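You operate a simulated robot arm through the tools that you are given. There is no shell and no other tool. Be economical: measure what you need, move in short steps, check, and stop when the job is done.

Carry out the task below with a simulated two-armed robot. There is one attempt and no reset: what you move stays moved.

JOB
Swap the brown tin in the blue drawer for the beige tin.
Fine: the drawers stick: steady the chest with one hand while the other pulls and pushes; the brown tin stands on the island's end; both drawers end shut. Set down upright: small tin.
Where things are to end (x, y in the base frame): small tin within 0.1 m of [0.53, 0.64].

The check looks at the end state, three seconds after you hand in, the way a careful person would. Anything else that was tipped, shoved, dropped, spilled or broken makes it a failure.

ROBOT AND FRAMES
Two 7-joint arms with two-finger parallel grippers on one trunk, on a base that drives. Base frame: it is fixed to the floor where the robot stands at the start and does not move with it; the origin is under the middle of the robot, x ahead of it, y to its left, z up. Lengths are in m, angles in rad, forces in N, time in s.
The left shoulder is at the start at [0.06, 0.144, 0.926], the right one opposite. With the tool pointing down near the work surface each hand reaches from about 0.26 to 0.7 m from the robot's upright axis, wherever it stands, measured 20 degrees to its own side. Places, roughly: blue drawer [0.6, 0.2, 1]; inside of the blue drawer [0.6, 0.2, 0.9]; island top over the end doors [0.6, 0.2, 0.9]; red drawer [0.6, 0.3, 1]. Payload 1.57 kg a hand.
The TCP of each hand is the grasp point between the finger pads, 0.03 m short of the fingertips. In the tool frame z runs along the fingers and y along their closing line. The gripper opens to 0.11 m. The fingers are 0.024 m wide and 0.012 m thick; the gripper's body (0.048 by 0.112 m) begins 0.078 m behind the TCP.
Orientation is that of the tool frame in the base frame, as a unit quaternion [x, y, z, w]. With the fingers straight down and closing along the base's y, the tool's x points along the base's -x, its y along +y and its z along -z.

CONTROLS
- The arms move only by the tool send_rows. It takes "left_motion", "right_motion" or both (then of equal length, played together; a hand with none holds still); each is a list that holds one entry, the list of rows, each a list of 7 numbers: the shift along the tool's x, y, z in units of 40 mm (1.0 is 40 mm), then the turn, a rotation vector about the tool's x, y, z in units of 6 degrees (1.0 is 6 degrees), then the closure in counts, from 0 (fully open) to 255 (shut). In form: [[[tx, ty, tz, wx, wy, wz, fingers], ...]]. A call has 1 to 8 rows; each row shifts and turns the commanded pose from where the row before left it, along the tool's axes as they then stand. A call with a number of a shift or a turn outside -1 to 1 is refused whole. Rows are played at 5 a second. More than 0.05 m and 0.15 rad between two rows, or a gripper value outside its range, and nothing of the call is played. Where a pose cannot be reached the arm comes as near as it can. A force on the tool above 40 N (or 10 N above the force at the start of the call, whichever is more), or a blocked arm, ends the call early, and 0.2 s more pass. Each finger travels about 0.045 m/s and halts on what it meets, pressing with about 32 N; the grip force reading is that of the motor and also rises with nothing between the fingers. The clock runs only during rows and for 0.2 s after the last one: add rows that do not move to give the fingers time. The reply holds the time, the measured pose of the TCP, the force on the tool along the base axes, the opening and the grip force, in the units named above and with some noise, with the torque about the TCP (base axes, N m) and any sound that the robot's microphone picked up.
- Cameras (640 x 400 px; columns grow to the right, rows downward): "scene" is now at [0.0385, 0.0207, 1.5275]; the picture's right is [0.29, -0.96, 0.00], its down [-0.78, -0.24, -0.58] and it looks along [0.56, 0.17, -0.81] (base axes); focal length 255 px, centre (320, 200). "left" rides on the left gripper at [0.07, -0.016, -0.141] in its tool frame; the picture's right is [0.23, 0.97, 0.00], its down [-0.86, 0.20, -0.48] and it looks along [-0.47, 0.11, 0.88] (tool axes); focal length 222 px, centre (320, 200). "right" rides on the right gripper at [0.07, 0.016, -0.141] in its tool frame; the picture's right is [-0.23, 0.97, 0.00], its down [-0.86, -0.20, -0.48] and it looks along [-0.47, -0.11, 0.88] (tool axes); focal length 222 px, centre (320, 200). There is no depth. A picture from a camera that has moved, and an enlarged one, comes with that camera's place and axes in the base frame and with its lens.
- camera(camera): a new picture of that camera. No time passes.
- lift_body(by): slides the trunk up (or, below 0, down) by that many m; the arms and the scene camera ride with it, the base frame stays. It gives what a move gives, with no picture.
- drive_base(legs): drives the robot by 1 to 6 legs, each [ahead, left, turn to the left] in m, m and rad, along the robot's own axes; the way and the turn of a leg run together, so that a leg with both is an arc; at most 1.5 m and 3.142 rad a leg. The arms and the cameras ride along, it lands a little off, and it stops where it bumps. It gives what a move gives.
- head_to(pan, tilt): turns the head with the scene camera to pan (to the left, within 1.501 rad either way) and tilt (down, from -0.506 to 1.204), counted from straight ahead of the robot. It gives what a move gives.
- enlarge(camera, box): a new picture of the part [left, top, right, bottom] of that camera's present view, enlarged. No time passes.
- finish_job(): hands the job in; it is judged then, once.

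Go step by step. Nothing tells you exact positions but the pictures and the camera data: compare them with the known pose of the tool, close in by small moves and look again before you grip or let go. The budget is 120 turns and 108 pictures, counting those below and the enlarged ones. Unless the task says otherwise, let go and move clear before handing in, and close with one line.

The tools are called after "Emit:" by a JSON object that holds its "op" and its "data". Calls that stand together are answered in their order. send_rows: Moves the arms, as the interface text tells. Its arguments: {"type":"object","properties":{"left_motion":{"type":"array"},"right_motion":{"type":"array"}},"required":[]} The other tools are called the same way: lift_body (by) slides the trunk up or down; drive_base (legs) drives the base; head_to (pan, tilt) turns the head that bears the scene camera; camera (camera) takes a picture; enlarge (camera, box) takes an enlarged picture of a part of a camera's view; finish_job () hands the job in.

At the start:

```text
clock: 0.0
left_tool_pos: [0.3086, 0.3434, 1.0003]
left_ee_rot: [0.0, 1.0, 0.0, 0.0]
left_force: [-0.9, -0.3, 0.7]
left_torque: [-0.03, -0.01, -0.03]
left_width: 0.1096
left_grasp_force: 0.0
right_tool_pos: [0.3895, -0.0064, 1.0002]
right_ee_rot: [0.0, 1.0, -0.001, 0.0]
right_force: [0.0, -0.7, 0.0]
right_torque: [-0.01, 0.01, 0.0]
right_width: 0.1099
right_grasp_force: 0.0
trunk travel left (down, up): [-0.525, 0.065]
robot x, y, heading: [-0.0, 0.0019, 0.001]
head pan, tilt: [0.295, 0.951]
```

scene: 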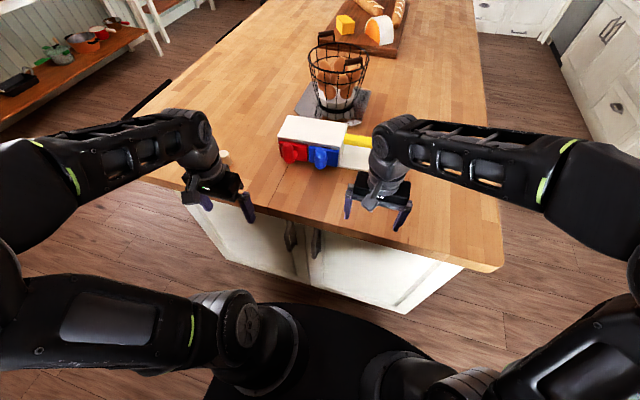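
right: 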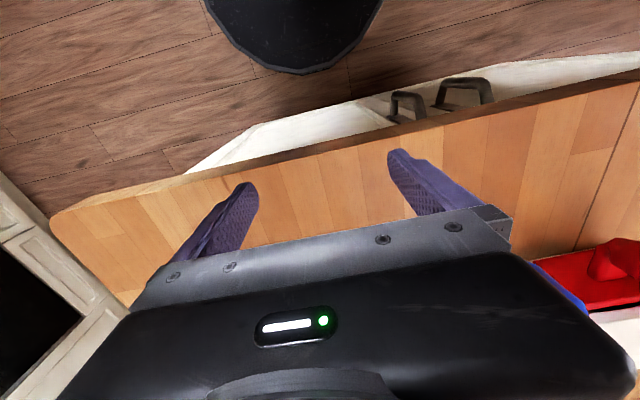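
left: 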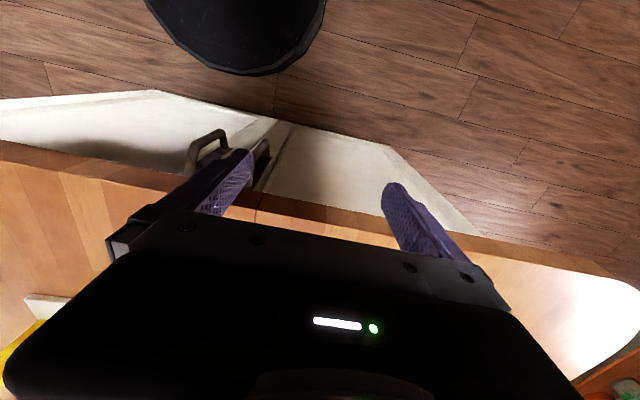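

I see a small white chest with a red and a blue drawer on the island, partly hidden by the arms. I'll enlarge the view there first.

Emit:
{"op": "enlarge", "data": {"camera": "scene", "box": [180, 90, 440, 250]}}

Emit:
{"op": "enlarge", "data": {"camera": "scene", "box": [260, 0, 500, 150]}}

```text
2.46 times, centred on (310, 170) of scene
camera zoom: at [0.0385, 0.0207, 1.5275], right [0.29, -0.96, 0.0], down [-0.78, -0.24, -0.58], along [0.56, 0.17, -0.81], focal length 628 px, centre (345, 274)
```

zoom: 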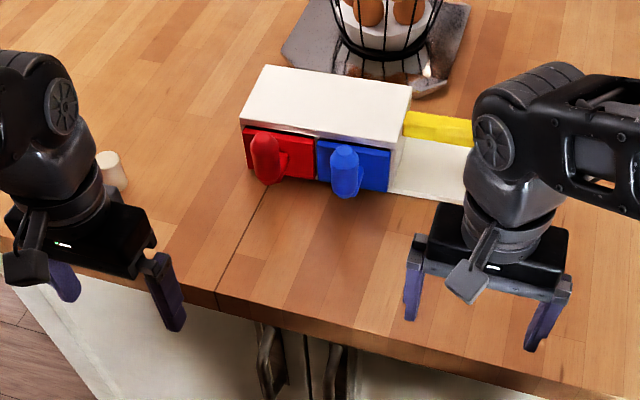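

```text
2.67 times, centred on (380, 75) of scene
camera zoom: at [0.0385, 0.0207, 1.5275], right [0.29, -0.96, 0.0], down [-0.78, -0.24, -0.58], along [0.56, 0.17, -0.81], focal length 680 px, centre (160, 533)
```

zoom: 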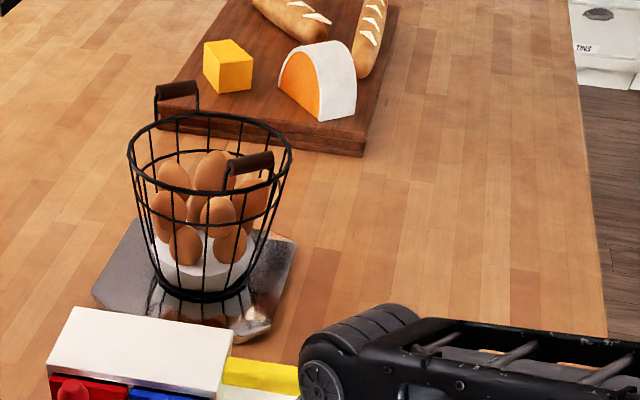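

The beige tin seems to be near (0.52, 0.49), partly behind the left gripper. I'll pull both hands aside and upward to get a clear view.

Emit:
{"op": "send_rows", "data": {"left_motion": [[[0.5, 0.5, -0.7, 0, 0, 0, 0], [0.7, 0.5, -0.5, 0, 0, 0, 0], [0.7, 0.5, -0.5, 0, 0, 0, 0], [0.7, 0.5, -0.3, 0, 0, 0, 0], [0.7, 0.5, 0, 0, 0, 0, 0]]], "right_motion": [[[0.3, -0.7, -0.7, 0, 0, 0, 0], [0.6, -0.8, -0.5, 0, 0, 0, 0], [0.6, -0.8, -0.5, 0, 0, 0, 0], [0.6, -0.8, -0.3, 0, 0, 0, 0], [0.6, -0.8, 0, 0, 0, 0, 0]]]}}

Emit:
{"op": "camera", "data": {"camera": "scene"}}

Emit:
{"op": "enlarge", "data": {"camera": "scene", "box": [180, 90, 440, 250]}}

```text
clock: 1.2
left_tool_pos: [0.1754, 0.4415, 1.0802]
left_ee_rot: [0.0, 1.0, 0.0, 0.0]
left_force: [0.0, 0.1, 0.1]
left_torque: [0.02, -0.01, 0.03]
left_width: 0.1102
left_grasp_force: 0.1
right_tool_pos: [0.2815, -0.1623, 1.0818]
right_ee_rot: [0.0, 1.0, 0.002, -0.001]
right_force: [-0.1, -0.2, -0.7]
right_torque: [-0.02, -0.02, 0.05]
right_width: 0.11
right_grasp_force: 0.1
trunk travel left (down, up): [-0.525, 0.065]
robot x, y, heading: [0.0023, -0.002, 0.0]
head pan, tilt: [0.295, 0.951]
```

```text
102 pictures are left
camera scene: at [0.0371, 0.0199, 1.5276], right [0.29, -0.96, 0.0], down [-0.78, -0.24, -0.58], along [0.56, 0.17, -0.81], focal length 255 px, centre (320, 200)
```

scene: 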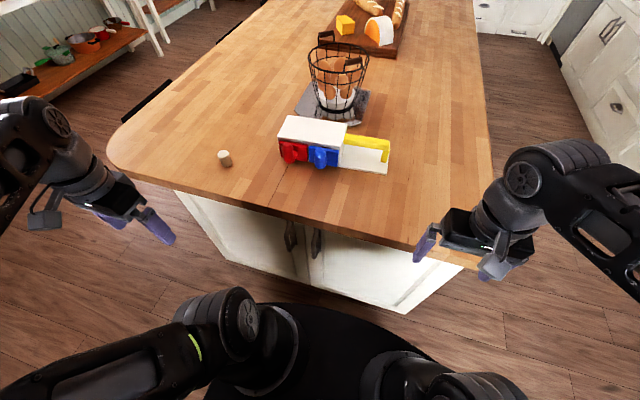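

```text
2.46 times, centred on (310, 170) of scene
camera zoom: at [0.0371, 0.0199, 1.5276], right [0.29, -0.96, 0.0], down [-0.78, -0.24, -0.58], along [0.56, 0.17, -0.81], focal length 628 px, centre (345, 274)
```

zoom: 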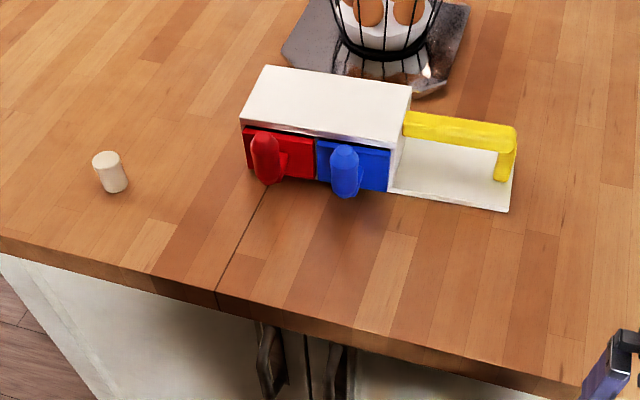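

With a clear view, the beige tin stands at about (0.50, 0.475). The chest front faces the robot and a yellow handle stands on its right-hand plate. Next I'll zoom in on the knobs, handle and tin.

Emit:
{"op": "enlarge", "data": {"camera": "scene", "box": [270, 105, 400, 185]}}

Emit:
{"op": "enlarge", "data": {"camera": "scene", "box": [200, 140, 265, 180]}}

```text
4.92 times, centred on (335, 145) of scene
camera zoom: at [0.0371, 0.0199, 1.5276], right [0.29, -0.96, 0.0], down [-0.78, -0.24, -0.58], along [0.56, 0.17, -0.81], focal length 1256 px, centre (246, 471)
```

zoom: 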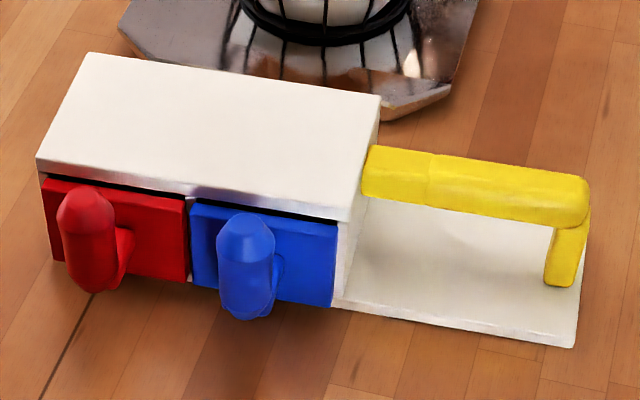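

```text
9.85 times, centred on (232, 160) of scene
camera zoom: at [0.0371, 0.0199, 1.5276], right [0.29, -0.96, 0.0], down [-0.78, -0.24, -0.58], along [0.56, 0.17, -0.81], focal length 2511 px, centre (1182, 594)
```

zoom: 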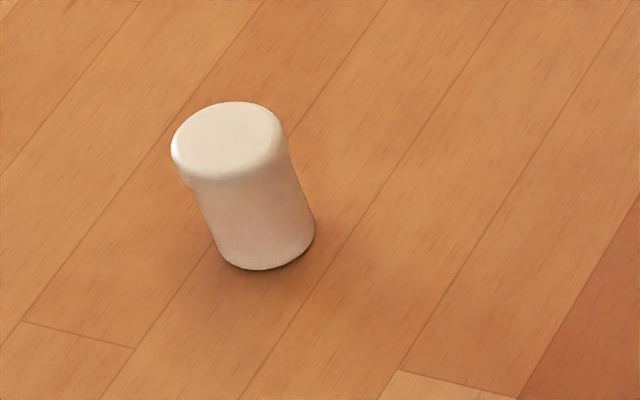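

The handles are upright bars: blue near (0.555, 0.175), and the yellow bar runs roughly along y at x≈0.65, z≈0.98. The chest is turned about +0.08 rad. I'll yaw the right gripper about −94° so it can straddle the yellow bar.

Emit:
{"op": "send_rows", "data": {"right_motion": [[[0, 0, -0.3, 0, 0, -0.98, 0], [0, 0, -0.3, 0, 0, -0.98, 0], [0, 0, -0.3, 0, 0, -0.98, 0], [0, 0, 0, 0, 0, -0.98, 0], [0, 0, 0, 0, 0, -0.98, 0], [0, 0, 0, 0, 0, -0.98, 0], [0, 0, 0, 0, 0, -0.98, 0], [0, 0, 0, 0, 0, -0.98, 0]]]}}

Emit:
{"op": "send_rows", "data": {"right_motion": [[[0, 0, 0, 0, 0, -0.98, 0], [0, 0, 0, 0, 0, -0.98, 0], [0, 0, 0, 0, 0, -0.98, 0], [0, 0, 0, 0, 0, -0.98, 0], [0, 0, 0, 0, 0, -0.98, 0], [0, 0, 0, 0, 0, -0.98, 0], [0, 0, 0, 0, 0, -0.98, 0], [0, 0, 0, 0, 0, -0.98, 0]]]}}

```text
clock: 3.0
left_tool_pos: [0.1765, 0.4422, 1.0805]
left_ee_rot: [0.001, 1.0, 0.0, 0.0]
left_force: [0.5, 0.0, -0.3]
left_torque: [-0.03, 0.03, -0.02]
left_width: 0.1099
left_grasp_force: 0.1
right_tool_pos: [0.2906, -0.1659, 1.0984]
right_ee_rot: [-0.4, 0.917, 0.0, 0.0]
right_force: [0.3, 0.7, 0.1]
right_torque: [-0.01, -0.01, -0.01]
right_width: 0.1098
right_grasp_force: 0.1
right hand out of reach, approached as far as the arm can: row 3
trunk travel left (down, up): [-0.525, 0.065]
robot x, y, heading: [-0.0033, -0.0012, -0.009]
head pan, tilt: [0.295, 0.951]
```

```text
clock: 4.8
left_tool_pos: [0.1767, 0.4426, 1.0804]
left_ee_rot: [0.0, 1.0, 0.0, 0.0]
left_force: [-0.1, -0.9, -0.9]
left_torque: [0.02, -0.01, 0.02]
left_width: 0.11
left_grasp_force: 0.2
right_tool_pos: [0.2914, -0.1659, 1.0988]
right_ee_rot: [0.733, -0.68, 0.0, 0.001]
right_force: [0.8, 0.5, -0.4]
right_torque: [0.0, -0.02, 0.01]
right_width: 0.11
right_grasp_force: 0.0
trunk travel left (down, up): [-0.525, 0.065]
robot x, y, heading: [0.0007, -0.0025, 0.004]
head pan, tilt: [0.295, 0.951]
```

The right tool's y now runs along base −x. I'll move it toward the yellow bar at height and look.

Emit:
{"op": "send_rows", "data": {"right_motion": [[[-0.3, -0.857, 0, 0, 0, 0, 0], [-0.3, -0.857, 0, 0, 0, 0, 0], [-0.3, -0.857, 0, 0, 0, 0, 0], [-0.3, -0.857, 0, 0, 0, 0, 0], [-0.3, -0.857, 0, 0, 0, 0, 0], [-0.3, -0.857, 0, 0, 0, 0, 0], [-0.3, -0.857, 0, 0, 0, 0, 0]]]}}

Emit:
{"op": "camera", "data": {"camera": "right"}}

Emit:
{"op": "camera", "data": {"camera": "scene"}}

```text
clock: 6.4
left_tool_pos: [0.1769, 0.4401, 1.082]
left_ee_rot: [0.0, 1.0, 0.001, 0.0]
left_force: [0.0, -1.3, 0.1]
left_torque: [0.04, -0.01, -0.02]
left_width: 0.1101
left_grasp_force: 0.1
right_tool_pos: [0.5034, -0.0778, 1.0999]
right_ee_rot: [0.732, -0.682, 0.0, -0.001]
right_force: [-0.2, -1.2, 0.4]
right_torque: [0.05, 0.02, 0.0]
right_width: 0.1102
right_grasp_force: 0.0
right hand out of reach, approached as far as the arm can: row 7
trunk travel left (down, up): [-0.525, 0.065]
robot x, y, heading: [0.0056, 0.0013, 0.002]
head pan, tilt: [0.295, 0.951]
```

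```text
98 pictures are left
camera right: at [0.4908, -0.1477, 1.2411], right [-0.99, 0.16, 0.0], down [0.14, 0.87, 0.48], along [0.08, 0.47, -0.88], focal length 222 px, centre (320, 200)
```

right: 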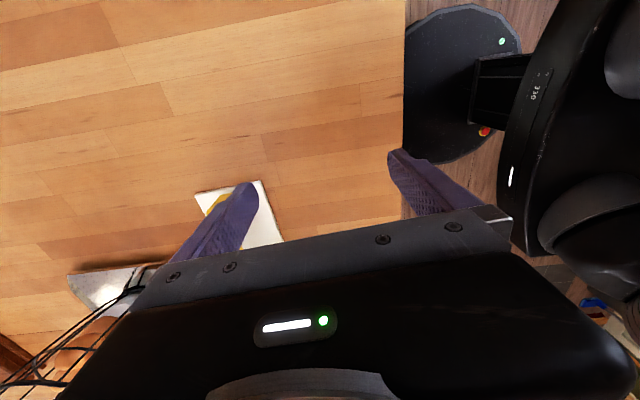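

```text
97 pictures are left
camera scene: at [0.0383, 0.0181, 1.5276], right [0.29, -0.96, 0.0], down [-0.78, -0.24, -0.58], along [0.56, 0.17, -0.81], focal length 255 px, centre (320, 200)
```

scene: 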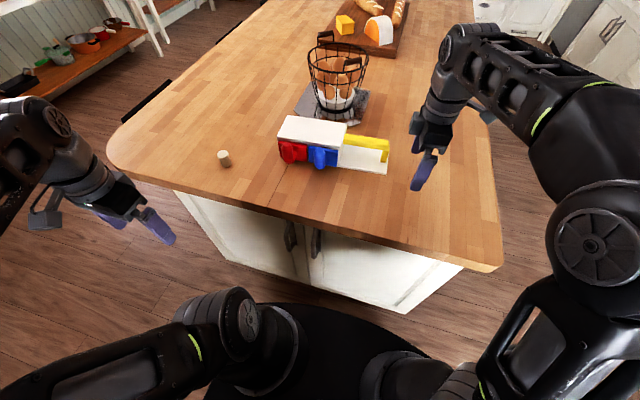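

The right hand is near its reach limit at this height, so I'll raise the trunk.

Emit:
{"op": "lift_body", "data": {"by": 0.065}}

```text
clock: 7.4
left_tool_pos: [0.1761, 0.443, 1.1458]
left_ee_rot: [0.0, 1.0, 0.0, -0.001]
left_force: [0.0, 0.1, -0.3]
left_torque: [-0.01, 0.02, 0.01]
left_width: 0.1099
left_grasp_force: 0.0
right_tool_pos: [0.5032, -0.0753, 1.1648]
right_ee_rot: [0.732, -0.681, 0.0, 0.0]
right_force: [0.2, 0.3, 0.2]
right_torque: [0.03, -0.01, 0.01]
right_width: 0.1101
right_grasp_force: 0.1
trunk travel left (down, up): [-0.59, 0.0]
robot x, y, heading: [0.0007, -0.0009, 0.003]
head pan, tilt: [0.295, 0.951]
```

Emit:
{"op": "send_rows", "data": {"right_motion": [[[0.05, -0.4, 0.7, 0, 0, 0, 0], [0.05, -0.5, 0.7, 0, 0, 0, 0], [0.05, -0.6, 0.7, 0, 0, 0, 0], [0.05, -0.7, 0.15, 0, 0, 0, 0], [0.05, -0.7, 0, 0, 0, 0, 0], [0.05, -0.7, 0, 0, 0, 0, 0]]]}}

Emit:
{"op": "camera", "data": {"camera": "right"}}

Emit:
{"op": "camera", "data": {"camera": "scene"}}

```text
clock: 8.8
left_tool_pos: [0.1771, 0.4417, 1.1468]
left_ee_rot: [0.0, 1.0, 0.0, 0.001]
left_force: [0.2, 0.2, 0.1]
left_torque: [0.02, 0.0, 0.0]
left_width: 0.1098
left_grasp_force: 0.0
right_tool_pos: [0.6181, -0.0775, 1.0762]
right_ee_rot: [0.732, -0.681, 0.0, 0.0]
right_force: [-0.3, 0.3, 0.1]
right_torque: [0.01, 0.0, 0.03]
right_width: 0.1101
right_grasp_force: 0.1
right hand out of reach, approached as far as the arm can: row 6
trunk travel left (down, up): [-0.59, 0.0]
robot x, y, heading: [-0.0008, -0.003, 0.003]
head pan, tilt: [0.295, 0.951]
```

```text
96 pictures are left
camera right: at [0.6071, -0.1474, 1.2174], right [-0.99, 0.16, 0.0], down [0.14, 0.87, 0.48], along [0.08, 0.47, -0.88], focal length 222 px, centre (320, 200)
```

right: 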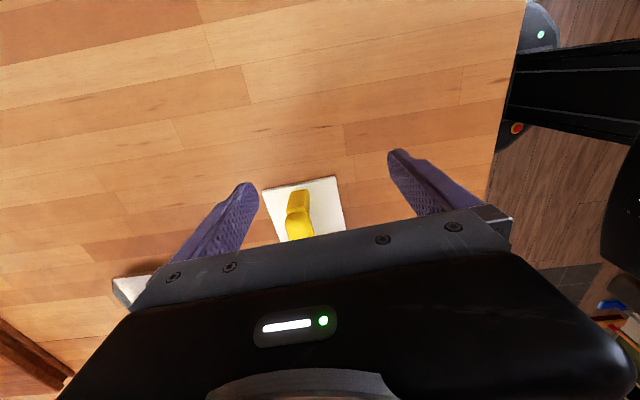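

```text
95 pictures are left
camera scene: at [0.0378, 0.0206, 1.5925], right [0.29, -0.96, 0.0], down [-0.78, -0.24, -0.58], along [0.56, 0.17, -0.81], focal length 255 px, centre (320, 200)
```

scene: 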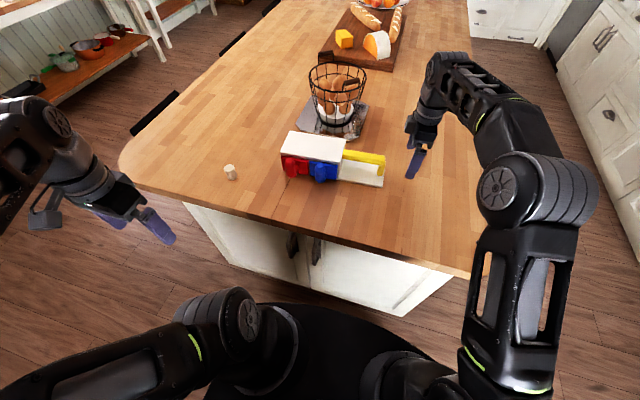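

Emit:
{"op": "send_rows", "data": {"right_motion": [[[-0.3, 0, 0.6, 0, 0, 0, 0], [-0.6, 0, 0.2, 0, 0, 0, 0], [-0.7, 0, 0, 0, 0, 0, 0], [-0.7, -0.1, 0, 0, 0, 0, 0], [-0.6, -0.1, 0, 0, 0, 0, 0]]]}}

Emit:
{"op": "camera", "data": {"camera": "right"}}

```text
clock: 10.0
left_tool_pos: [0.1769, 0.4419, 1.1466]
left_ee_rot: [0.0, 1.0, -0.001, 0.0]
left_force: [0.4, 0.1, 0.7]
left_torque: [0.02, -0.04, 0.0]
left_width: 0.11
left_grasp_force: 0.0
right_tool_pos: [0.6176, 0.0262, 1.0431]
right_ee_rot: [0.732, -0.681, 0.0, -0.001]
right_force: [-0.1, 0.1, -0.4]
right_torque: [-0.01, -0.01, 0.03]
right_width: 0.1099
right_grasp_force: 0.0
right hand out of reach, approached as far as the arm can: row 5
trunk travel left (down, up): [-0.59, 0.0]
robot x, y, heading: [0.0005, -0.0003, -0.002]
head pan, tilt: [0.295, 0.951]
```

```text
94 pictures are left
camera right: at [0.6061, -0.0433, 1.1838], right [-0.99, 0.16, 0.0], down [0.14, 0.87, 0.48], along [0.08, 0.47, -0.88], focal length 222 px, centre (320, 200)
```

right: 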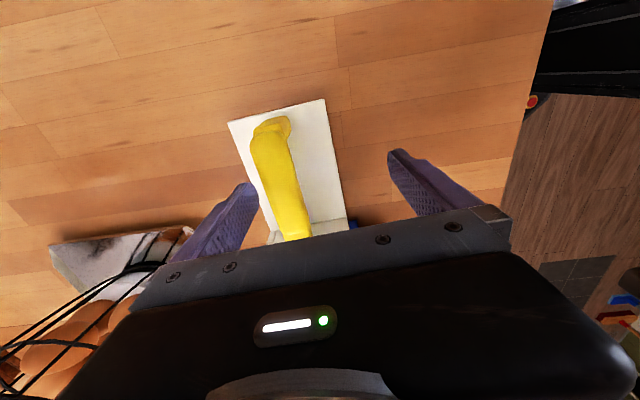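

The yellow bar is at x≈0.655 and the right hand stops at 0.618. A 0.04 m drive ahead should close that gap.

Emit:
{"op": "drive_base", "data": {"legs": [[0.04, 0, 0]]}}

Emit:
{"op": "camera", "data": {"camera": "right"}}

Emit:
{"op": "camera", "data": {"camera": "scene"}}

```text
clock: 10.9
left_tool_pos: [0.2182, 0.4423, 1.1463]
left_ee_rot: [0.0, 1.0, 0.0, -0.001]
left_force: [1.4, 0.1, -1.3]
left_torque: [-0.01, 0.07, 0.02]
left_width: 0.11
left_grasp_force: 0.1
right_tool_pos: [0.6596, 0.0254, 1.0412]
right_ee_rot: [0.732, -0.681, 0.001, 0.0]
right_force: [1.0, 0.6, 0.0]
right_torque: [-0.01, 0.03, 0.02]
right_width: 0.1099
right_grasp_force: 0.1
trunk travel left (down, up): [-0.59, 0.0]
robot x, y, heading: [0.0385, 0.0003, 0.001]
head pan, tilt: [0.295, 0.951]
```

```text
93 pictures are left
camera right: at [0.6483, -0.0438, 1.1823], right [-0.99, 0.16, 0.0], down [0.14, 0.87, 0.48], along [0.08, 0.47, -0.88], focal length 222 px, centre (320, 200)
```

right: 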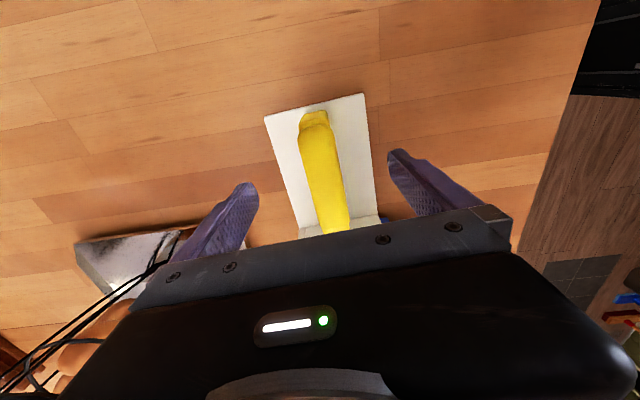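

```text
92 pictures are left
camera scene: at [0.0811, 0.0207, 1.5924], right [0.29, -0.96, 0.0], down [-0.78, -0.24, -0.58], along [0.55, 0.17, -0.82], focal length 255 px, centre (320, 200)
```

scene: 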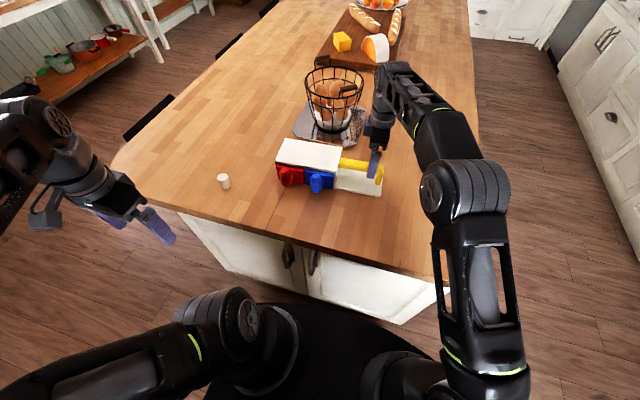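

The bar is centred between the fingers at x≈0.656. I'll shift +y by 0.02 and descend onto it in steps.

Emit:
{"op": "send_rows", "data": {"right_motion": [[[-0.5, 0, 0, 0, 0, 0, 0], [0, 0, 0.5, 0, 0, 0, 0], [0, 0, 0.5, 0, 0, 0, 0], [0, 0, 0.5, 0, 0, 0, 0]]]}}

Emit:
{"op": "camera", "data": {"camera": "right"}}

Emit:
{"op": "enlarge", "data": {"camera": "scene", "box": [265, 110, 415, 210]}}

```text
clock: 11.9
left_tool_pos: [0.2166, 0.442, 1.1463]
left_ee_rot: [0.001, 1.0, 0.0, 0.0]
left_force: [-0.7, 0.6, -1.1]
left_torque: [0.02, -0.02, -0.01]
left_width: 0.1099
left_grasp_force: 0.2
right_tool_pos: [0.6557, 0.0257, 0.9813]
right_ee_rot: [0.731, -0.682, 0.0, 0.0]
right_force: [-0.7, 0.4, -0.3]
right_torque: [-0.01, 0.0, 0.0]
right_width: 0.1099
right_grasp_force: 0.0
right hand out of reach, approached as far as the arm can: row 1
trunk travel left (down, up): [-0.59, 0.0]
robot x, y, heading: [0.0407, -0.0007, -0.001]
head pan, tilt: [0.295, 0.951]
```

```text
91 pictures are left
camera right: at [0.6449, -0.0439, 1.1226], right [-0.99, 0.16, 0.0], down [0.14, 0.87, 0.48], along [0.08, 0.47, -0.88], focal length 222 px, centre (320, 200)
```

right: 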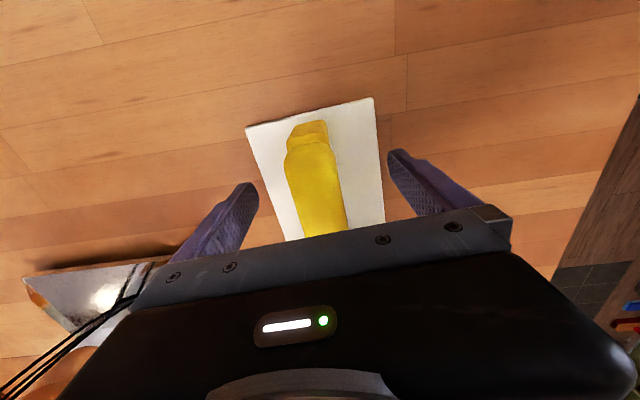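

```text
4.00 times, centred on (340, 160) of scene
camera zoom: at [0.0787, 0.0204, 1.5925], right [0.29, -0.96, 0.0], down [-0.78, -0.24, -0.58], along [0.56, 0.17, -0.81], focal length 1020 px, centre (240, 360)
```

zoom: 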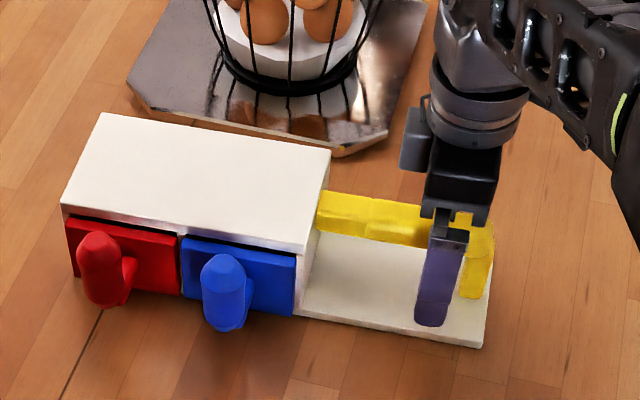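

Emit:
{"op": "send_rows", "data": {"right_motion": [[[-0.5, 0, 0, 0, 0, 0, 0], [0, 0, 0.2, 0, 0, 0, 120], [0, 0, 0, 0, 0, 0, 180], [0, 0, 0, 0, 0, 0, 255], [0, 0, 0, 0, 0, 0, 255], [0, 0, 0, 0, 0, 0, 255], [0, 0, 0, 0, 0, 0, 255]]]}}

Emit:
{"op": "enlarge", "data": {"camera": "scene", "box": [265, 110, 415, 210]}}

```text
clock: 13.5
left_tool_pos: [0.2172, 0.4417, 1.1467]
left_ee_rot: [0.0, 1.0, 0.0, 0.001]
left_force: [-0.4, 0.4, -0.2]
left_torque: [0.0, -0.03, -0.01]
left_width: 0.11
left_grasp_force: 0.1
right_tool_pos: [0.6566, 0.0471, 0.9736]
right_ee_rot: [0.731, -0.682, 0.0, -0.002]
right_force: [0.5, 1.2, 0.7]
right_torque: [-0.17, 0.02, -0.36]
right_width: 0.0317
right_grasp_force: 24.7
trunk travel left (down, up): [-0.59, 0.0]
robot x, y, heading: [0.0388, 0.002, 0.002]
head pan, tilt: [0.295, 0.951]
```

```text
4.00 times, centred on (340, 160) of scene
camera zoom: at [0.0785, 0.0208, 1.5925], right [0.29, -0.96, 0.0], down [-0.78, -0.24, -0.58], along [0.56, 0.17, -0.81], focal length 1020 px, centre (240, 360)
```

zoom: 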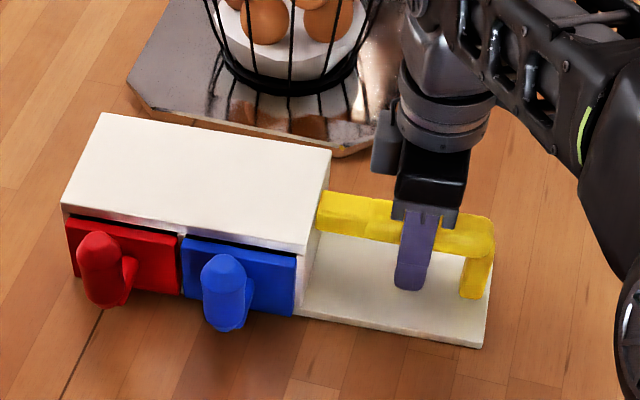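

The right hand holds the yellow bar at an opening of 0.032, and the chest hasn't moved. Now the left hand goes toward the blue handle, staying high.

Emit:
{"op": "send_rows", "data": {"left_motion": [[[-0.79, -0.79, 0.1, 0, 0, 0, 0], [-0.79, -0.79, 0.1, 0, 0, 0, 0], [-0.79, -0.79, 0.1, 0, 0, 0, 0], [-0.79, -0.79, 0.1, 0, 0, 0, 0], [-0.79, -0.79, 0.1, 0, 0, 0, 0], [-0.79, -0.79, 0.1, 0, 0, 0, 0], [-0.79, -0.79, 0.1, 0, 0, 0, 0], [-0.79, -0.79, 0.1, 0, 0, -0.76, 0]]]}}

Emit:
{"op": "camera", "data": {"camera": "left"}}

Emit:
{"op": "camera", "data": {"camera": "scene"}}

```text
clock: 15.3
left_tool_pos: [0.4727, 0.1889, 1.1144]
left_ee_rot: [-0.04, 0.999, -0.001, 0.0]
left_force: [0.3, -0.4, 0.2]
left_torque: [-0.01, 0.03, 0.01]
left_width: 0.1101
left_grasp_force: 0.1
right_tool_pos: [0.6559, 0.0461, 0.9734]
right_ee_rot: [0.732, -0.681, 0.001, -0.001]
right_force: [1.8, -1.1, 0.0]
right_torque: [0.41, 0.11, -0.21]
right_width: 0.0319
right_grasp_force: 32.1
trunk travel left (down, up): [-0.59, 0.0]
robot x, y, heading: [0.0423, 0.0006, 0.005]
head pan, tilt: [0.295, 0.951]
```

```text
88 pictures are left
camera left: at [0.4049, 0.1699, 1.2565], right [-0.3, 0.95, 0.0], down [0.84, 0.27, 0.48], along [0.46, 0.15, -0.88], focal length 222 px, centre (320, 200)
```

left: 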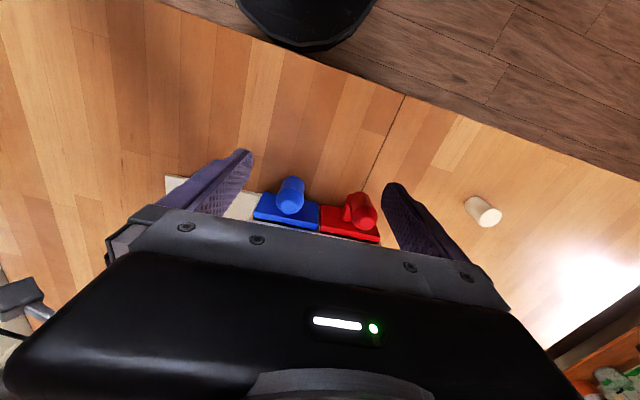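

```text
87 pictures are left
camera scene: at [0.079, 0.0204, 1.5925], right [0.29, -0.96, 0.0], down [-0.78, -0.24, -0.58], along [0.55, 0.17, -0.81], focal length 255 px, centre (320, 200)
```

scene: 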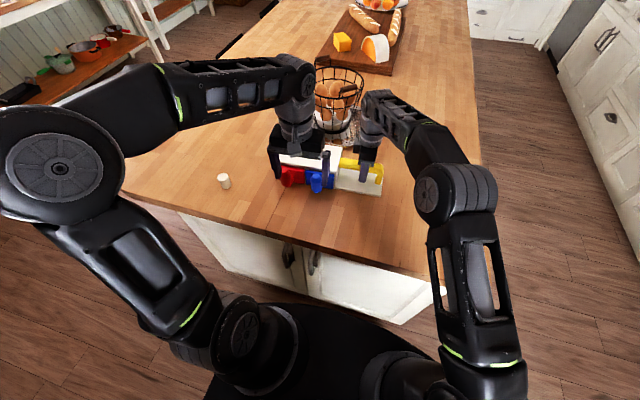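

From the left camera the blue bar is at about (0.555, 0.176). I'll move over it, still above the chest top.

Emit:
{"op": "send_rows", "data": {"left_motion": [[[-0.66, -0.16, 0, 0, 0, 0, 40], [-0.66, -0.16, 0.3, 0, 0, 0, 70], [-0.65, -0.16, 0.4, 0, 0, 0, 70]]]}}

Emit:
{"op": "camera", "data": {"camera": "left"}}

Emit:
{"op": "enlarge", "data": {"camera": "scene", "box": [265, 110, 415, 210]}}

```text
clock: 16.1
left_tool_pos: [0.5505, 0.1759, 1.0854]
left_ee_rot: [-0.039, 0.999, 0.0, 0.0]
left_force: [-0.1, -1.2, 1.3]
left_torque: [0.01, 0.0, 0.0]
left_width: 0.0794
left_grasp_force: 0.0
right_tool_pos: [0.6555, 0.0446, 0.9746]
right_ee_rot: [0.732, -0.681, 0.001, 0.0]
right_force: [0.8, 0.1, -0.5]
right_torque: [0.06, 0.2, 0.08]
right_width: 0.0318
right_grasp_force: 32.1
trunk travel left (down, up): [-0.59, 0.0]
robot x, y, heading: [0.0403, 0.0, 0.0]
head pan, tilt: [0.295, 0.951]
```

```text
86 pictures are left
camera left: at [0.4842, 0.1558, 1.2277], right [-0.3, 0.95, 0.0], down [0.84, 0.27, 0.48], along [0.46, 0.15, -0.88], focal length 222 px, centre (320, 200)
```

left: 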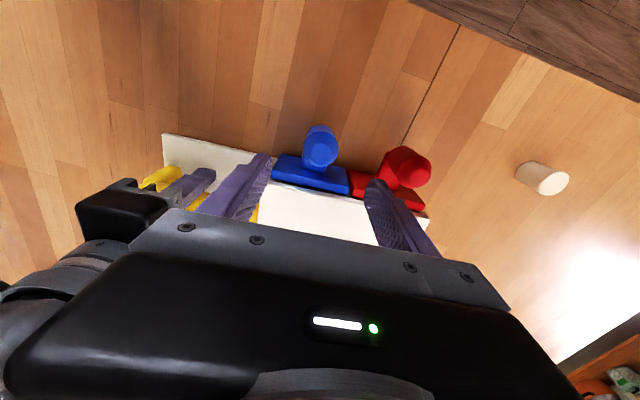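

```text
4.00 times, centred on (340, 160) of scene
camera zoom: at [0.0788, 0.0205, 1.5925], right [0.29, -0.96, 0.0], down [-0.78, -0.24, -0.58], along [0.56, 0.17, -0.81], focal length 1020 px, centre (240, 360)
```

zoom: 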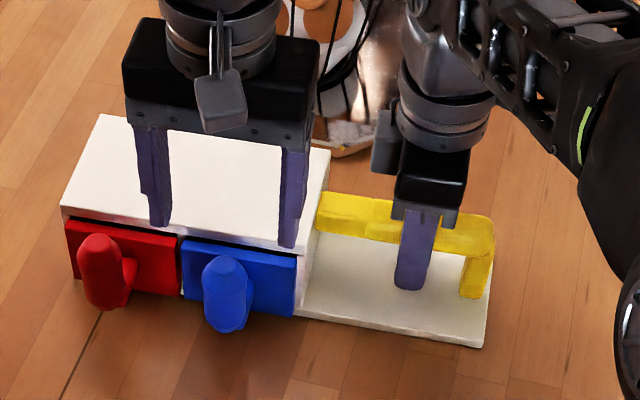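

Emit:
{"op": "send_rows", "data": {"left_motion": [[[0, 0, 0.6, 0, 0, 0, 70], [0, 0, 0.6, 0, 0, 0, 70], [0, 0, 0.5, 0, 0, 0, 70], [0, 0, 0.2, 0, 0, 0, 70]]]}}

Emit:
{"op": "camera", "data": {"camera": "left"}}

Emit:
{"op": "enlarge", "data": {"camera": "scene", "box": [265, 110, 415, 210]}}

```text
clock: 17.1
left_tool_pos: [0.5504, 0.1758, 1.0097]
left_ee_rot: [-0.039, 0.999, 0.0, -0.001]
left_force: [-0.8, 0.2, -0.7]
left_torque: [-0.01, 0.01, 0.03]
left_width: 0.0798
left_grasp_force: 0.0
right_tool_pos: [0.6551, 0.045, 0.9744]
right_ee_rot: [0.731, -0.682, 0.0, 0.0]
right_force: [0.0, -1.1, 0.8]
right_torque: [0.04, 0.22, -0.3]
right_width: 0.0315
right_grasp_force: 31.8
trunk travel left (down, up): [-0.59, 0.0]
robot x, y, heading: [0.0444, -0.0018, 0.001]
head pan, tilt: [0.295, 0.951]
```

```text
84 pictures are left
camera left: at [0.483, 0.1562, 1.1526], right [-0.3, 0.95, 0.0], down [0.84, 0.27, 0.48], along [0.46, 0.14, -0.88], focal length 222 px, centre (320, 200)
```

left: 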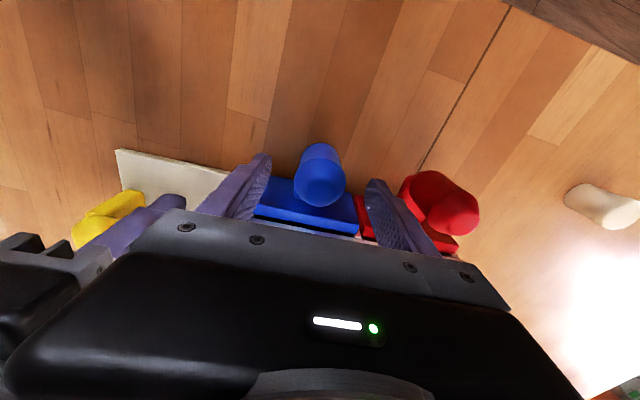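

```text
4.00 times, centred on (340, 160) of scene
camera zoom: at [0.0786, 0.0206, 1.5925], right [0.29, -0.96, 0.0], down [-0.78, -0.24, -0.58], along [0.56, 0.17, -0.81], focal length 1020 px, centre (240, 360)
```

zoom: 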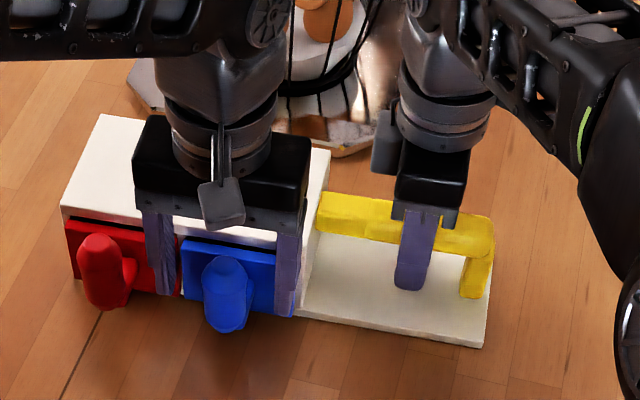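

The handle is centred between the fingers. I'll lower to z≈0.975 and close.

Emit:
{"op": "send_rows", "data": {"left_motion": [[[-0.1, 0.05, 0.45, 0, 0, 0, 70], [0, 0, 0.45, 0, 0, 0, 70], [0, 0, 0, 0, 0, 0, 130], [0, 0, 0, 0, 0, 0, 200], [0, 0, 0, 0, 0, 0, 255], [0, 0, 0, 0, 0, 0, 255], [0, 0, 0, 0, 0, 0, 255]]]}}

Emit:
{"op": "camera", "data": {"camera": "left"}}

Emit:
{"op": "enlarge", "data": {"camera": "scene", "box": [265, 110, 415, 210]}}

```text
clock: 18.7
left_tool_pos: [0.5542, 0.1765, 0.9744]
left_ee_rot: [-0.039, 0.999, -0.001, 0.0]
left_force: [3.4, -17.6, 0.1]
left_torque: [0.97, 0.25, 0.0]
left_width: 0.0303
left_grasp_force: 30.9
right_tool_pos: [0.6534, 0.0491, 0.9747]
right_ee_rot: [0.732, -0.682, -0.002, 0.0]
right_force: [-5.0, 17.8, 0.7]
right_torque: [-0.56, -0.1, -0.92]
right_width: 0.0317
right_grasp_force: 32.2
trunk travel left (down, up): [-0.59, 0.0]
robot x, y, heading: [0.0416, -0.0015, -0.002]
head pan, tilt: [0.295, 0.951]
```

```text
82 pictures are left
camera left: at [0.4861, 0.1575, 1.1166], right [-0.3, 0.95, 0.0], down [0.84, 0.27, 0.48], along [0.46, 0.14, -0.88], focal length 222 px, centre (320, 200)
```

left: 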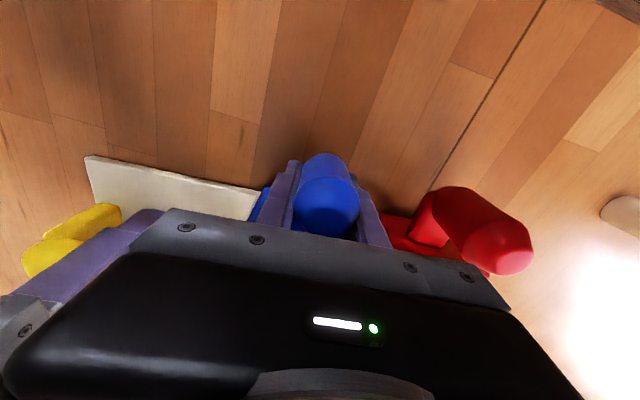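

```text
4.00 times, centred on (340, 160) of scene
camera zoom: at [0.0786, 0.0206, 1.5925], right [0.29, -0.96, 0.0], down [-0.78, -0.24, -0.58], along [0.56, 0.17, -0.81], focal length 1020 px, centre (240, 360)
```

zoom: 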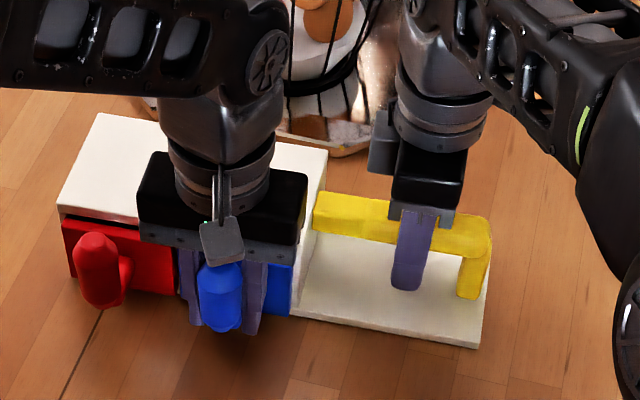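

The handle is gripped, but closing nudged the chest a few mm in +y (17 N sideways). I'll relieve that first, then begin to pull gently.

Emit:
{"op": "send_rows", "data": {"left_motion": [[[0, -0.1, 0, 0, 0, 0, 255], [0.15, 0, 0, 0, 0, 0, 255], [0.2, 0, 0, 0, 0, 0, 255], [0.2, 0, 0, 0, 0, 0, 255]]], "right_motion": [[[0, 0, 0, 0, 0, 0, 255], [0, 0, 0, 0, 0, 0, 255], [0, 0, 0, 0, 0, 0, 255], [0, 0, 0, 0, 0, 0, 255]]]}}

Emit:
{"op": "enlarge", "data": {"camera": "scene", "box": [265, 110, 415, 210]}}

```text
clock: 19.7
left_tool_pos: [0.532, 0.1724, 0.9746]
left_ee_rot: [-0.039, 0.999, 0.0, 0.0]
left_force: [4.5, -10.9, 0.4]
left_torque: [0.47, 0.05, 0.09]
left_width: 0.0301
left_grasp_force: 32.3
right_tool_pos: [0.6566, 0.0459, 0.9738]
right_ee_rot: [0.732, -0.682, 0.001, -0.001]
right_force: [-6.1, 12.1, 1.0]
right_torque: [-0.03, 0.13, -0.76]
right_width: 0.0318
right_grasp_force: 32.6
trunk travel left (down, up): [-0.59, 0.0]
robot x, y, heading: [0.041, 0.0008, -0.002]
head pan, tilt: [0.295, 0.951]
```

```text
4.00 times, centred on (340, 160) of scene
camera zoom: at [0.0785, 0.0208, 1.5925], right [0.29, -0.96, 0.0], down [-0.78, -0.24, -0.58], along [0.56, 0.17, -0.81], focal length 1020 px, centre (240, 360)
```

zoom: 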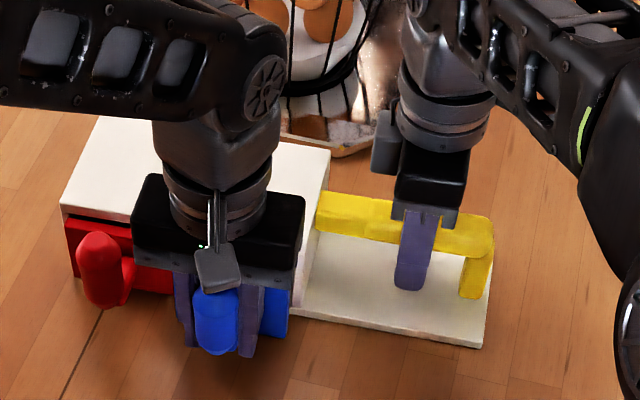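

The drawer is sliding and the chest is staying put. I'll keep pulling.

Emit:
{"op": "send_rows", "data": {"left_motion": [[[0.25, -0.05, 0, 0, 0, 0, 255], [0.25, -0.05, 0, 0, 0, 0, 255], [0.25, 0, 0, 0, 0, 0, 255], [0.25, 0, 0, 0, 0, 0, 255]]], "right_motion": [[[0, 0, 0, 0, 0, 0, 255], [0, 0, 0, 0, 0, 0, 255], [0, 0, 0, 0, 0, 0, 255], [0, 0, 0, 0, 0, 0, 255]]]}}

Emit:
{"op": "enlarge", "data": {"camera": "scene", "box": [265, 110, 415, 210]}}

Emit:
{"op": "camera", "data": {"camera": "left"}}

```text
clock: 20.7
left_tool_pos: [0.492, 0.1673, 0.9737]
left_ee_rot: [-0.04, 0.999, 0.001, 0.0]
left_force: [3.2, 5.1, -1.0]
left_torque: [-0.32, -0.63, 0.13]
left_width: 0.0302
left_grasp_force: 31.6
right_tool_pos: [0.6568, 0.0452, 0.9742]
right_ee_rot: [0.731, -0.682, 0.002, 0.0]
right_force: [-3.1, -6.1, 3.2]
right_torque: [-0.37, -0.03, 0.66]
right_width: 0.0316
right_grasp_force: 31.5
trunk travel left (down, up): [-0.59, 0.0]
robot x, y, heading: [0.0363, 0.0029, -0.002]
head pan, tilt: [0.295, 0.951]
```

```text
4.00 times, centred on (340, 160) of scene
camera zoom: at [0.0781, 0.0205, 1.5926], right [0.29, -0.96, 0.0], down [-0.78, -0.24, -0.58], along [0.56, 0.17, -0.81], focal length 1020 px, centre (240, 360)
```

zoom: 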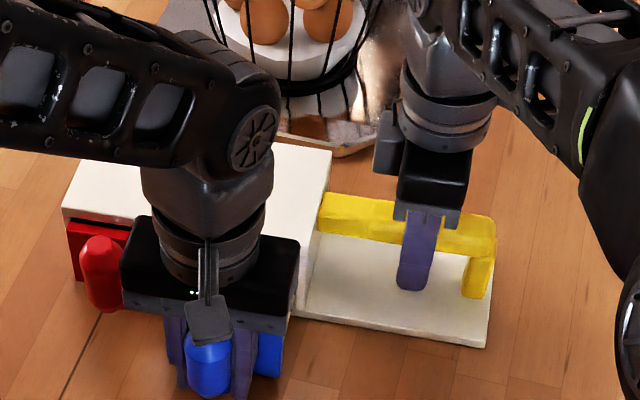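

```text
78 pictures are left
camera left: at [0.4257, 0.1466, 1.1165], right [-0.3, 0.95, 0.0], down [0.84, 0.27, 0.48], along [0.46, 0.15, -0.88], focal length 222 px, centre (320, 200)
```

left: 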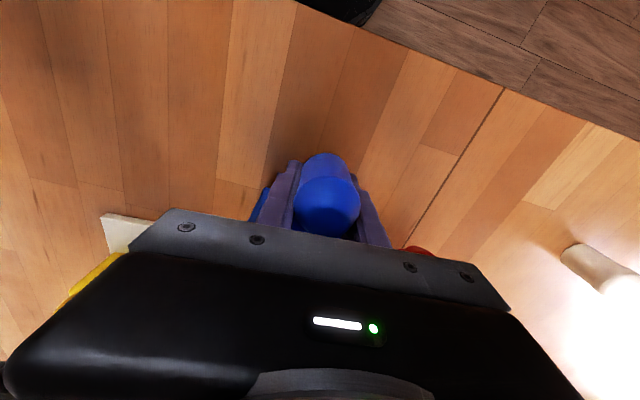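

The drawer is out about 0.062 m and the chest is only about 0.11 m deep. I'll pull 0.012 more, then release and lift to look inside.

Emit:
{"op": "send_rows", "data": {"left_motion": [[[0.15, 0.02, 0, 0, 0, 0, 255], [0.15, 0, 0, 0, 0, 0, 255], [0, 0, 0, 0, 0, 0, 120], [0, 0, 0, 0, 0, 0, 90], [0, 0, 0, 0, 0, 0, 90]]], "right_motion": [[[0, 0, 0, 0, 0, 0, 255], [0, 0, 0, 0, 0, 0, 255], [0, 0, 0, 0, 0, 0, 255], [0, 0, 0, 0, 0, 0, 255], [0, 0, 0, 0, 0, 0, 255]]]}}

Emit:
{"op": "send_rows", "data": {"left_motion": [[[0, 0, -0.7, 0, 0, 0, 90], [0, 0, -0.8, 0, 0, 0, 90], [0, 0, -0.8, 0, 0, 0, 60], [0.6, 0.3, -0.5, 0, 0, 0, 60], [0.7, 0.6, -0.2, 0, 0, 0, 60], [0.5, 0.8, 0, 0, 0, 0, 60], [0.5, 0.8, 0, 0, 0, 0, 60]]], "right_motion": [[[0, 0, 0, 0, 0, 0, 255], [0, 0, 0, 0, 0, 0, 255], [0, 0, 0, 0, 0, 0, 255], [0, 0, 0, 0, 0, 0, 255], [0, 0, 0, 0, 0, 0, 255], [0, 0, 0, 0, 0, 0, 255], [0, 0, 0, 0, 0, 0, 255]]]}}

Emit:
{"op": "enlarge", "data": {"camera": "scene", "box": [265, 110, 415, 210]}}

Emit:
{"op": "camera", "data": {"camera": "left"}}

```text
clock: 21.9
left_tool_pos: [0.4809, 0.1652, 0.9739]
left_ee_rot: [-0.04, 0.999, 0.001, 0.0]
left_force: [-0.1, -0.1, 0.4]
left_torque: [0.0, -0.02, 0.03]
left_width: 0.0713
left_grasp_force: 0.1
right_tool_pos: [0.6558, 0.0473, 0.9739]
right_ee_rot: [0.731, -0.682, 0.0, -0.001]
right_force: [-0.8, -0.6, -0.2]
right_torque: [0.5, 0.09, 0.21]
right_width: 0.0318
right_grasp_force: 32.1
trunk travel left (down, up): [-0.59, 0.0]
robot x, y, heading: [0.0408, 0.0005, -0.004]
head pan, tilt: [0.295, 0.951]
```

```text
clock: 23.5
left_tool_pos: [0.3804, 0.2584, 1.094]
left_ee_rot: [-0.039, 0.999, -0.002, 0.0]
left_force: [0.3, -0.3, -0.2]
left_torque: [-0.02, -0.01, 0.03]
left_width: 0.0842
left_grasp_force: 0.0
right_tool_pos: [0.6551, 0.0467, 0.974]
right_ee_rot: [0.731, -0.682, 0.001, -0.001]
right_force: [-1.7, 1.3, -0.5]
right_torque: [0.61, 0.15, 0.27]
right_width: 0.032
right_grasp_force: 31.9
trunk travel left (down, up): [-0.59, 0.0]
robot x, y, heading: [0.0379, -0.0018, 0.001]
head pan, tilt: [0.295, 0.951]
```

```text
4.00 times, centred on (340, 160) of scene
camera zoom: at [0.0779, 0.0211, 1.5925], right [0.29, -0.96, 0.0], down [-0.78, -0.24, -0.58], along [0.56, 0.17, -0.81], focal length 1020 px, centre (240, 360)
```

zoom: 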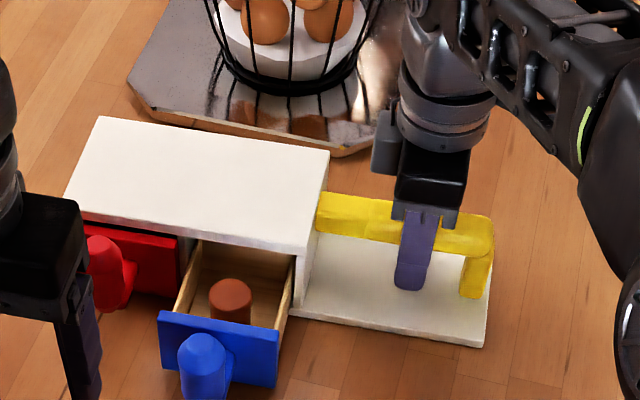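

```text
76 pictures are left
camera left: at [0.3121, 0.2394, 1.2365], right [-0.3, 0.95, 0.0], down [0.84, 0.27, 0.48], along [0.46, 0.14, -0.88], focal length 222 px, centre (320, 200)
```

left: 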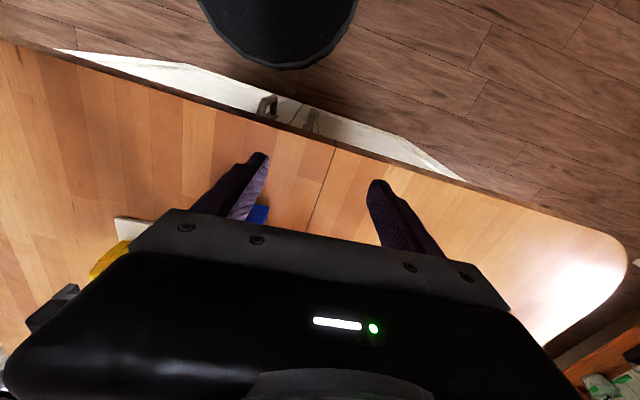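

The open drawer shows the brown tin at about (0.56, 0.175). I'll bring the left wrist camera over it to pin down its position.

Emit:
{"op": "send_rows", "data": {"left_motion": [[[-0.75, -0.52, 0, 0, 0, 0, 60], [-0.75, -0.52, 0, 0, 0, 0, 80], [-0.75, -0.52, 0, 0, 0, 0, 120], [-0.75, -0.52, 0, 0, 0, 0, 140]]]}}

Emit:
{"op": "camera", "data": {"camera": "left"}}

Emit:
{"op": "enlarge", "data": {"camera": "left", "box": [240, 120, 400, 220]}}

```text
clock: 24.5
left_tool_pos: [0.5067, 0.1848, 1.0952]
left_ee_rot: [-0.04, 0.999, 0.0, 0.0]
left_force: [1.2, 0.0, 0.6]
left_torque: [0.03, -0.01, 0.0]
left_width: 0.0498
left_grasp_force: 0.0
right_tool_pos: [0.6566, 0.0458, 0.9746]
right_ee_rot: [0.731, -0.683, 0.001, -0.001]
right_force: [-0.5, -0.8, -0.1]
right_torque: [0.52, 0.15, 0.15]
right_width: 0.0317
right_grasp_force: 32.7
trunk travel left (down, up): [-0.59, 0.0]
robot x, y, heading: [0.0406, -0.0005, 0.006]
head pan, tilt: [0.295, 0.951]
```

```text
75 pictures are left
camera left: at [0.4395, 0.1638, 1.2378], right [-0.3, 0.95, 0.0], down [0.84, 0.27, 0.48], along [0.46, 0.14, -0.88], focal length 222 px, centre (320, 200)
```

left: 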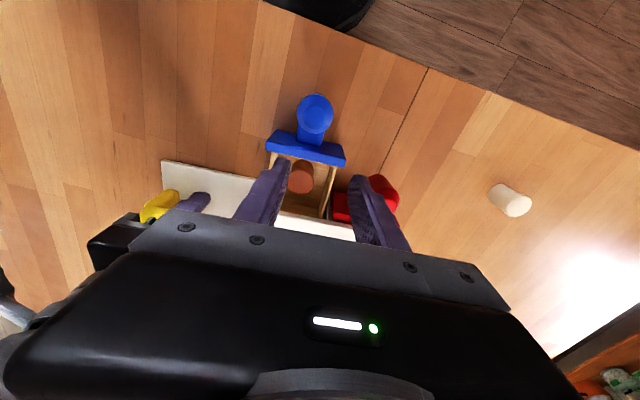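

```text
4.00 times, centred on (320, 170) of left
camera zoom: at [0.4395, 0.1638, 1.2378], right [-0.3, 0.95, 0.0], down [0.84, 0.27, 0.48], along [0.46, 0.14, -0.88], focal length 888 px, centre (320, 320)
```

zoom: 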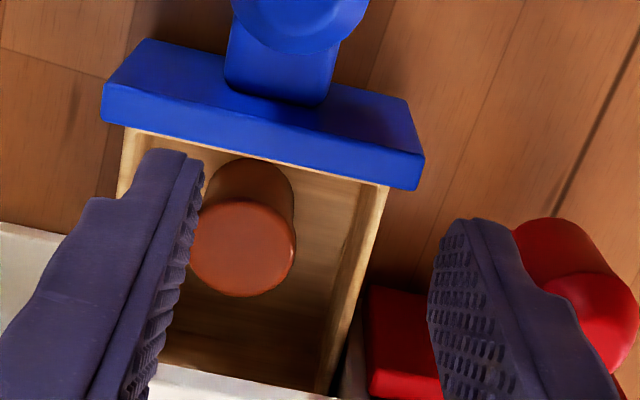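

The tin's top is at about (0.560, 0.176, 0.973). The drawer interior is only ~0.066 wide, too narrow for the fingers to close along y, so I need about 0.015 more travel to grip along x. Back to the handle.

Emit:
{"op": "send_rows", "data": {"left_motion": [[[0.35, -0.18, 0, 0, 0, 0, 90], [0.33, -0.18, 0.2, 0, 0, 0, 90], [0, 0, 0.7, 0, 0, 0, 90], [0, 0, 0.7, 0, 0, 0, 90], [0, 0, 0.7, 0, 0, 0, 90], [0, 0, 0.7, 0, 0, 0, 90]]]}}

Emit:
{"op": "camera", "data": {"camera": "left"}}

```text
clock: 25.9
left_tool_pos: [0.4833, 0.1678, 0.9735]
left_ee_rot: [-0.039, 0.999, 0.0, 0.0]
left_force: [-0.1, 0.6, 0.0]
left_torque: [0.0, -0.02, -0.01]
left_width: 0.0713
left_grasp_force: 0.1
right_tool_pos: [0.656, 0.0442, 0.9751]
right_ee_rot: [0.732, -0.682, 0.001, 0.0]
right_force: [-0.6, -1.3, 0.8]
right_torque: [0.19, 0.07, 0.17]
right_width: 0.0318
right_grasp_force: 32.1
trunk travel left (down, up): [-0.59, 0.0]
robot x, y, heading: [0.0401, 0.002, -0.001]
head pan, tilt: [0.295, 0.951]
```

```text
73 pictures are left
camera left: at [0.4147, 0.1474, 1.1153], right [-0.3, 0.95, 0.0], down [0.84, 0.27, 0.48], along [0.46, 0.15, -0.88], focal length 222 px, centre (320, 200)
```

left: 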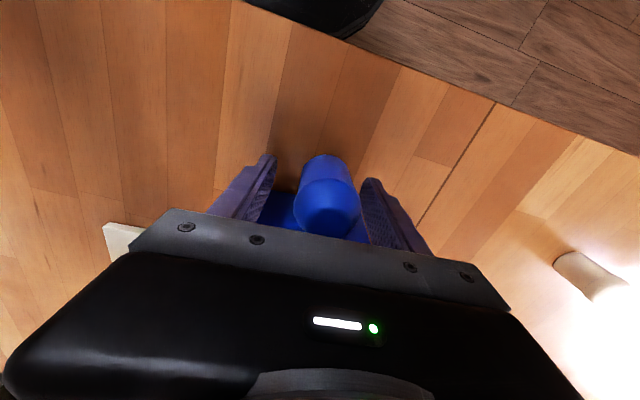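

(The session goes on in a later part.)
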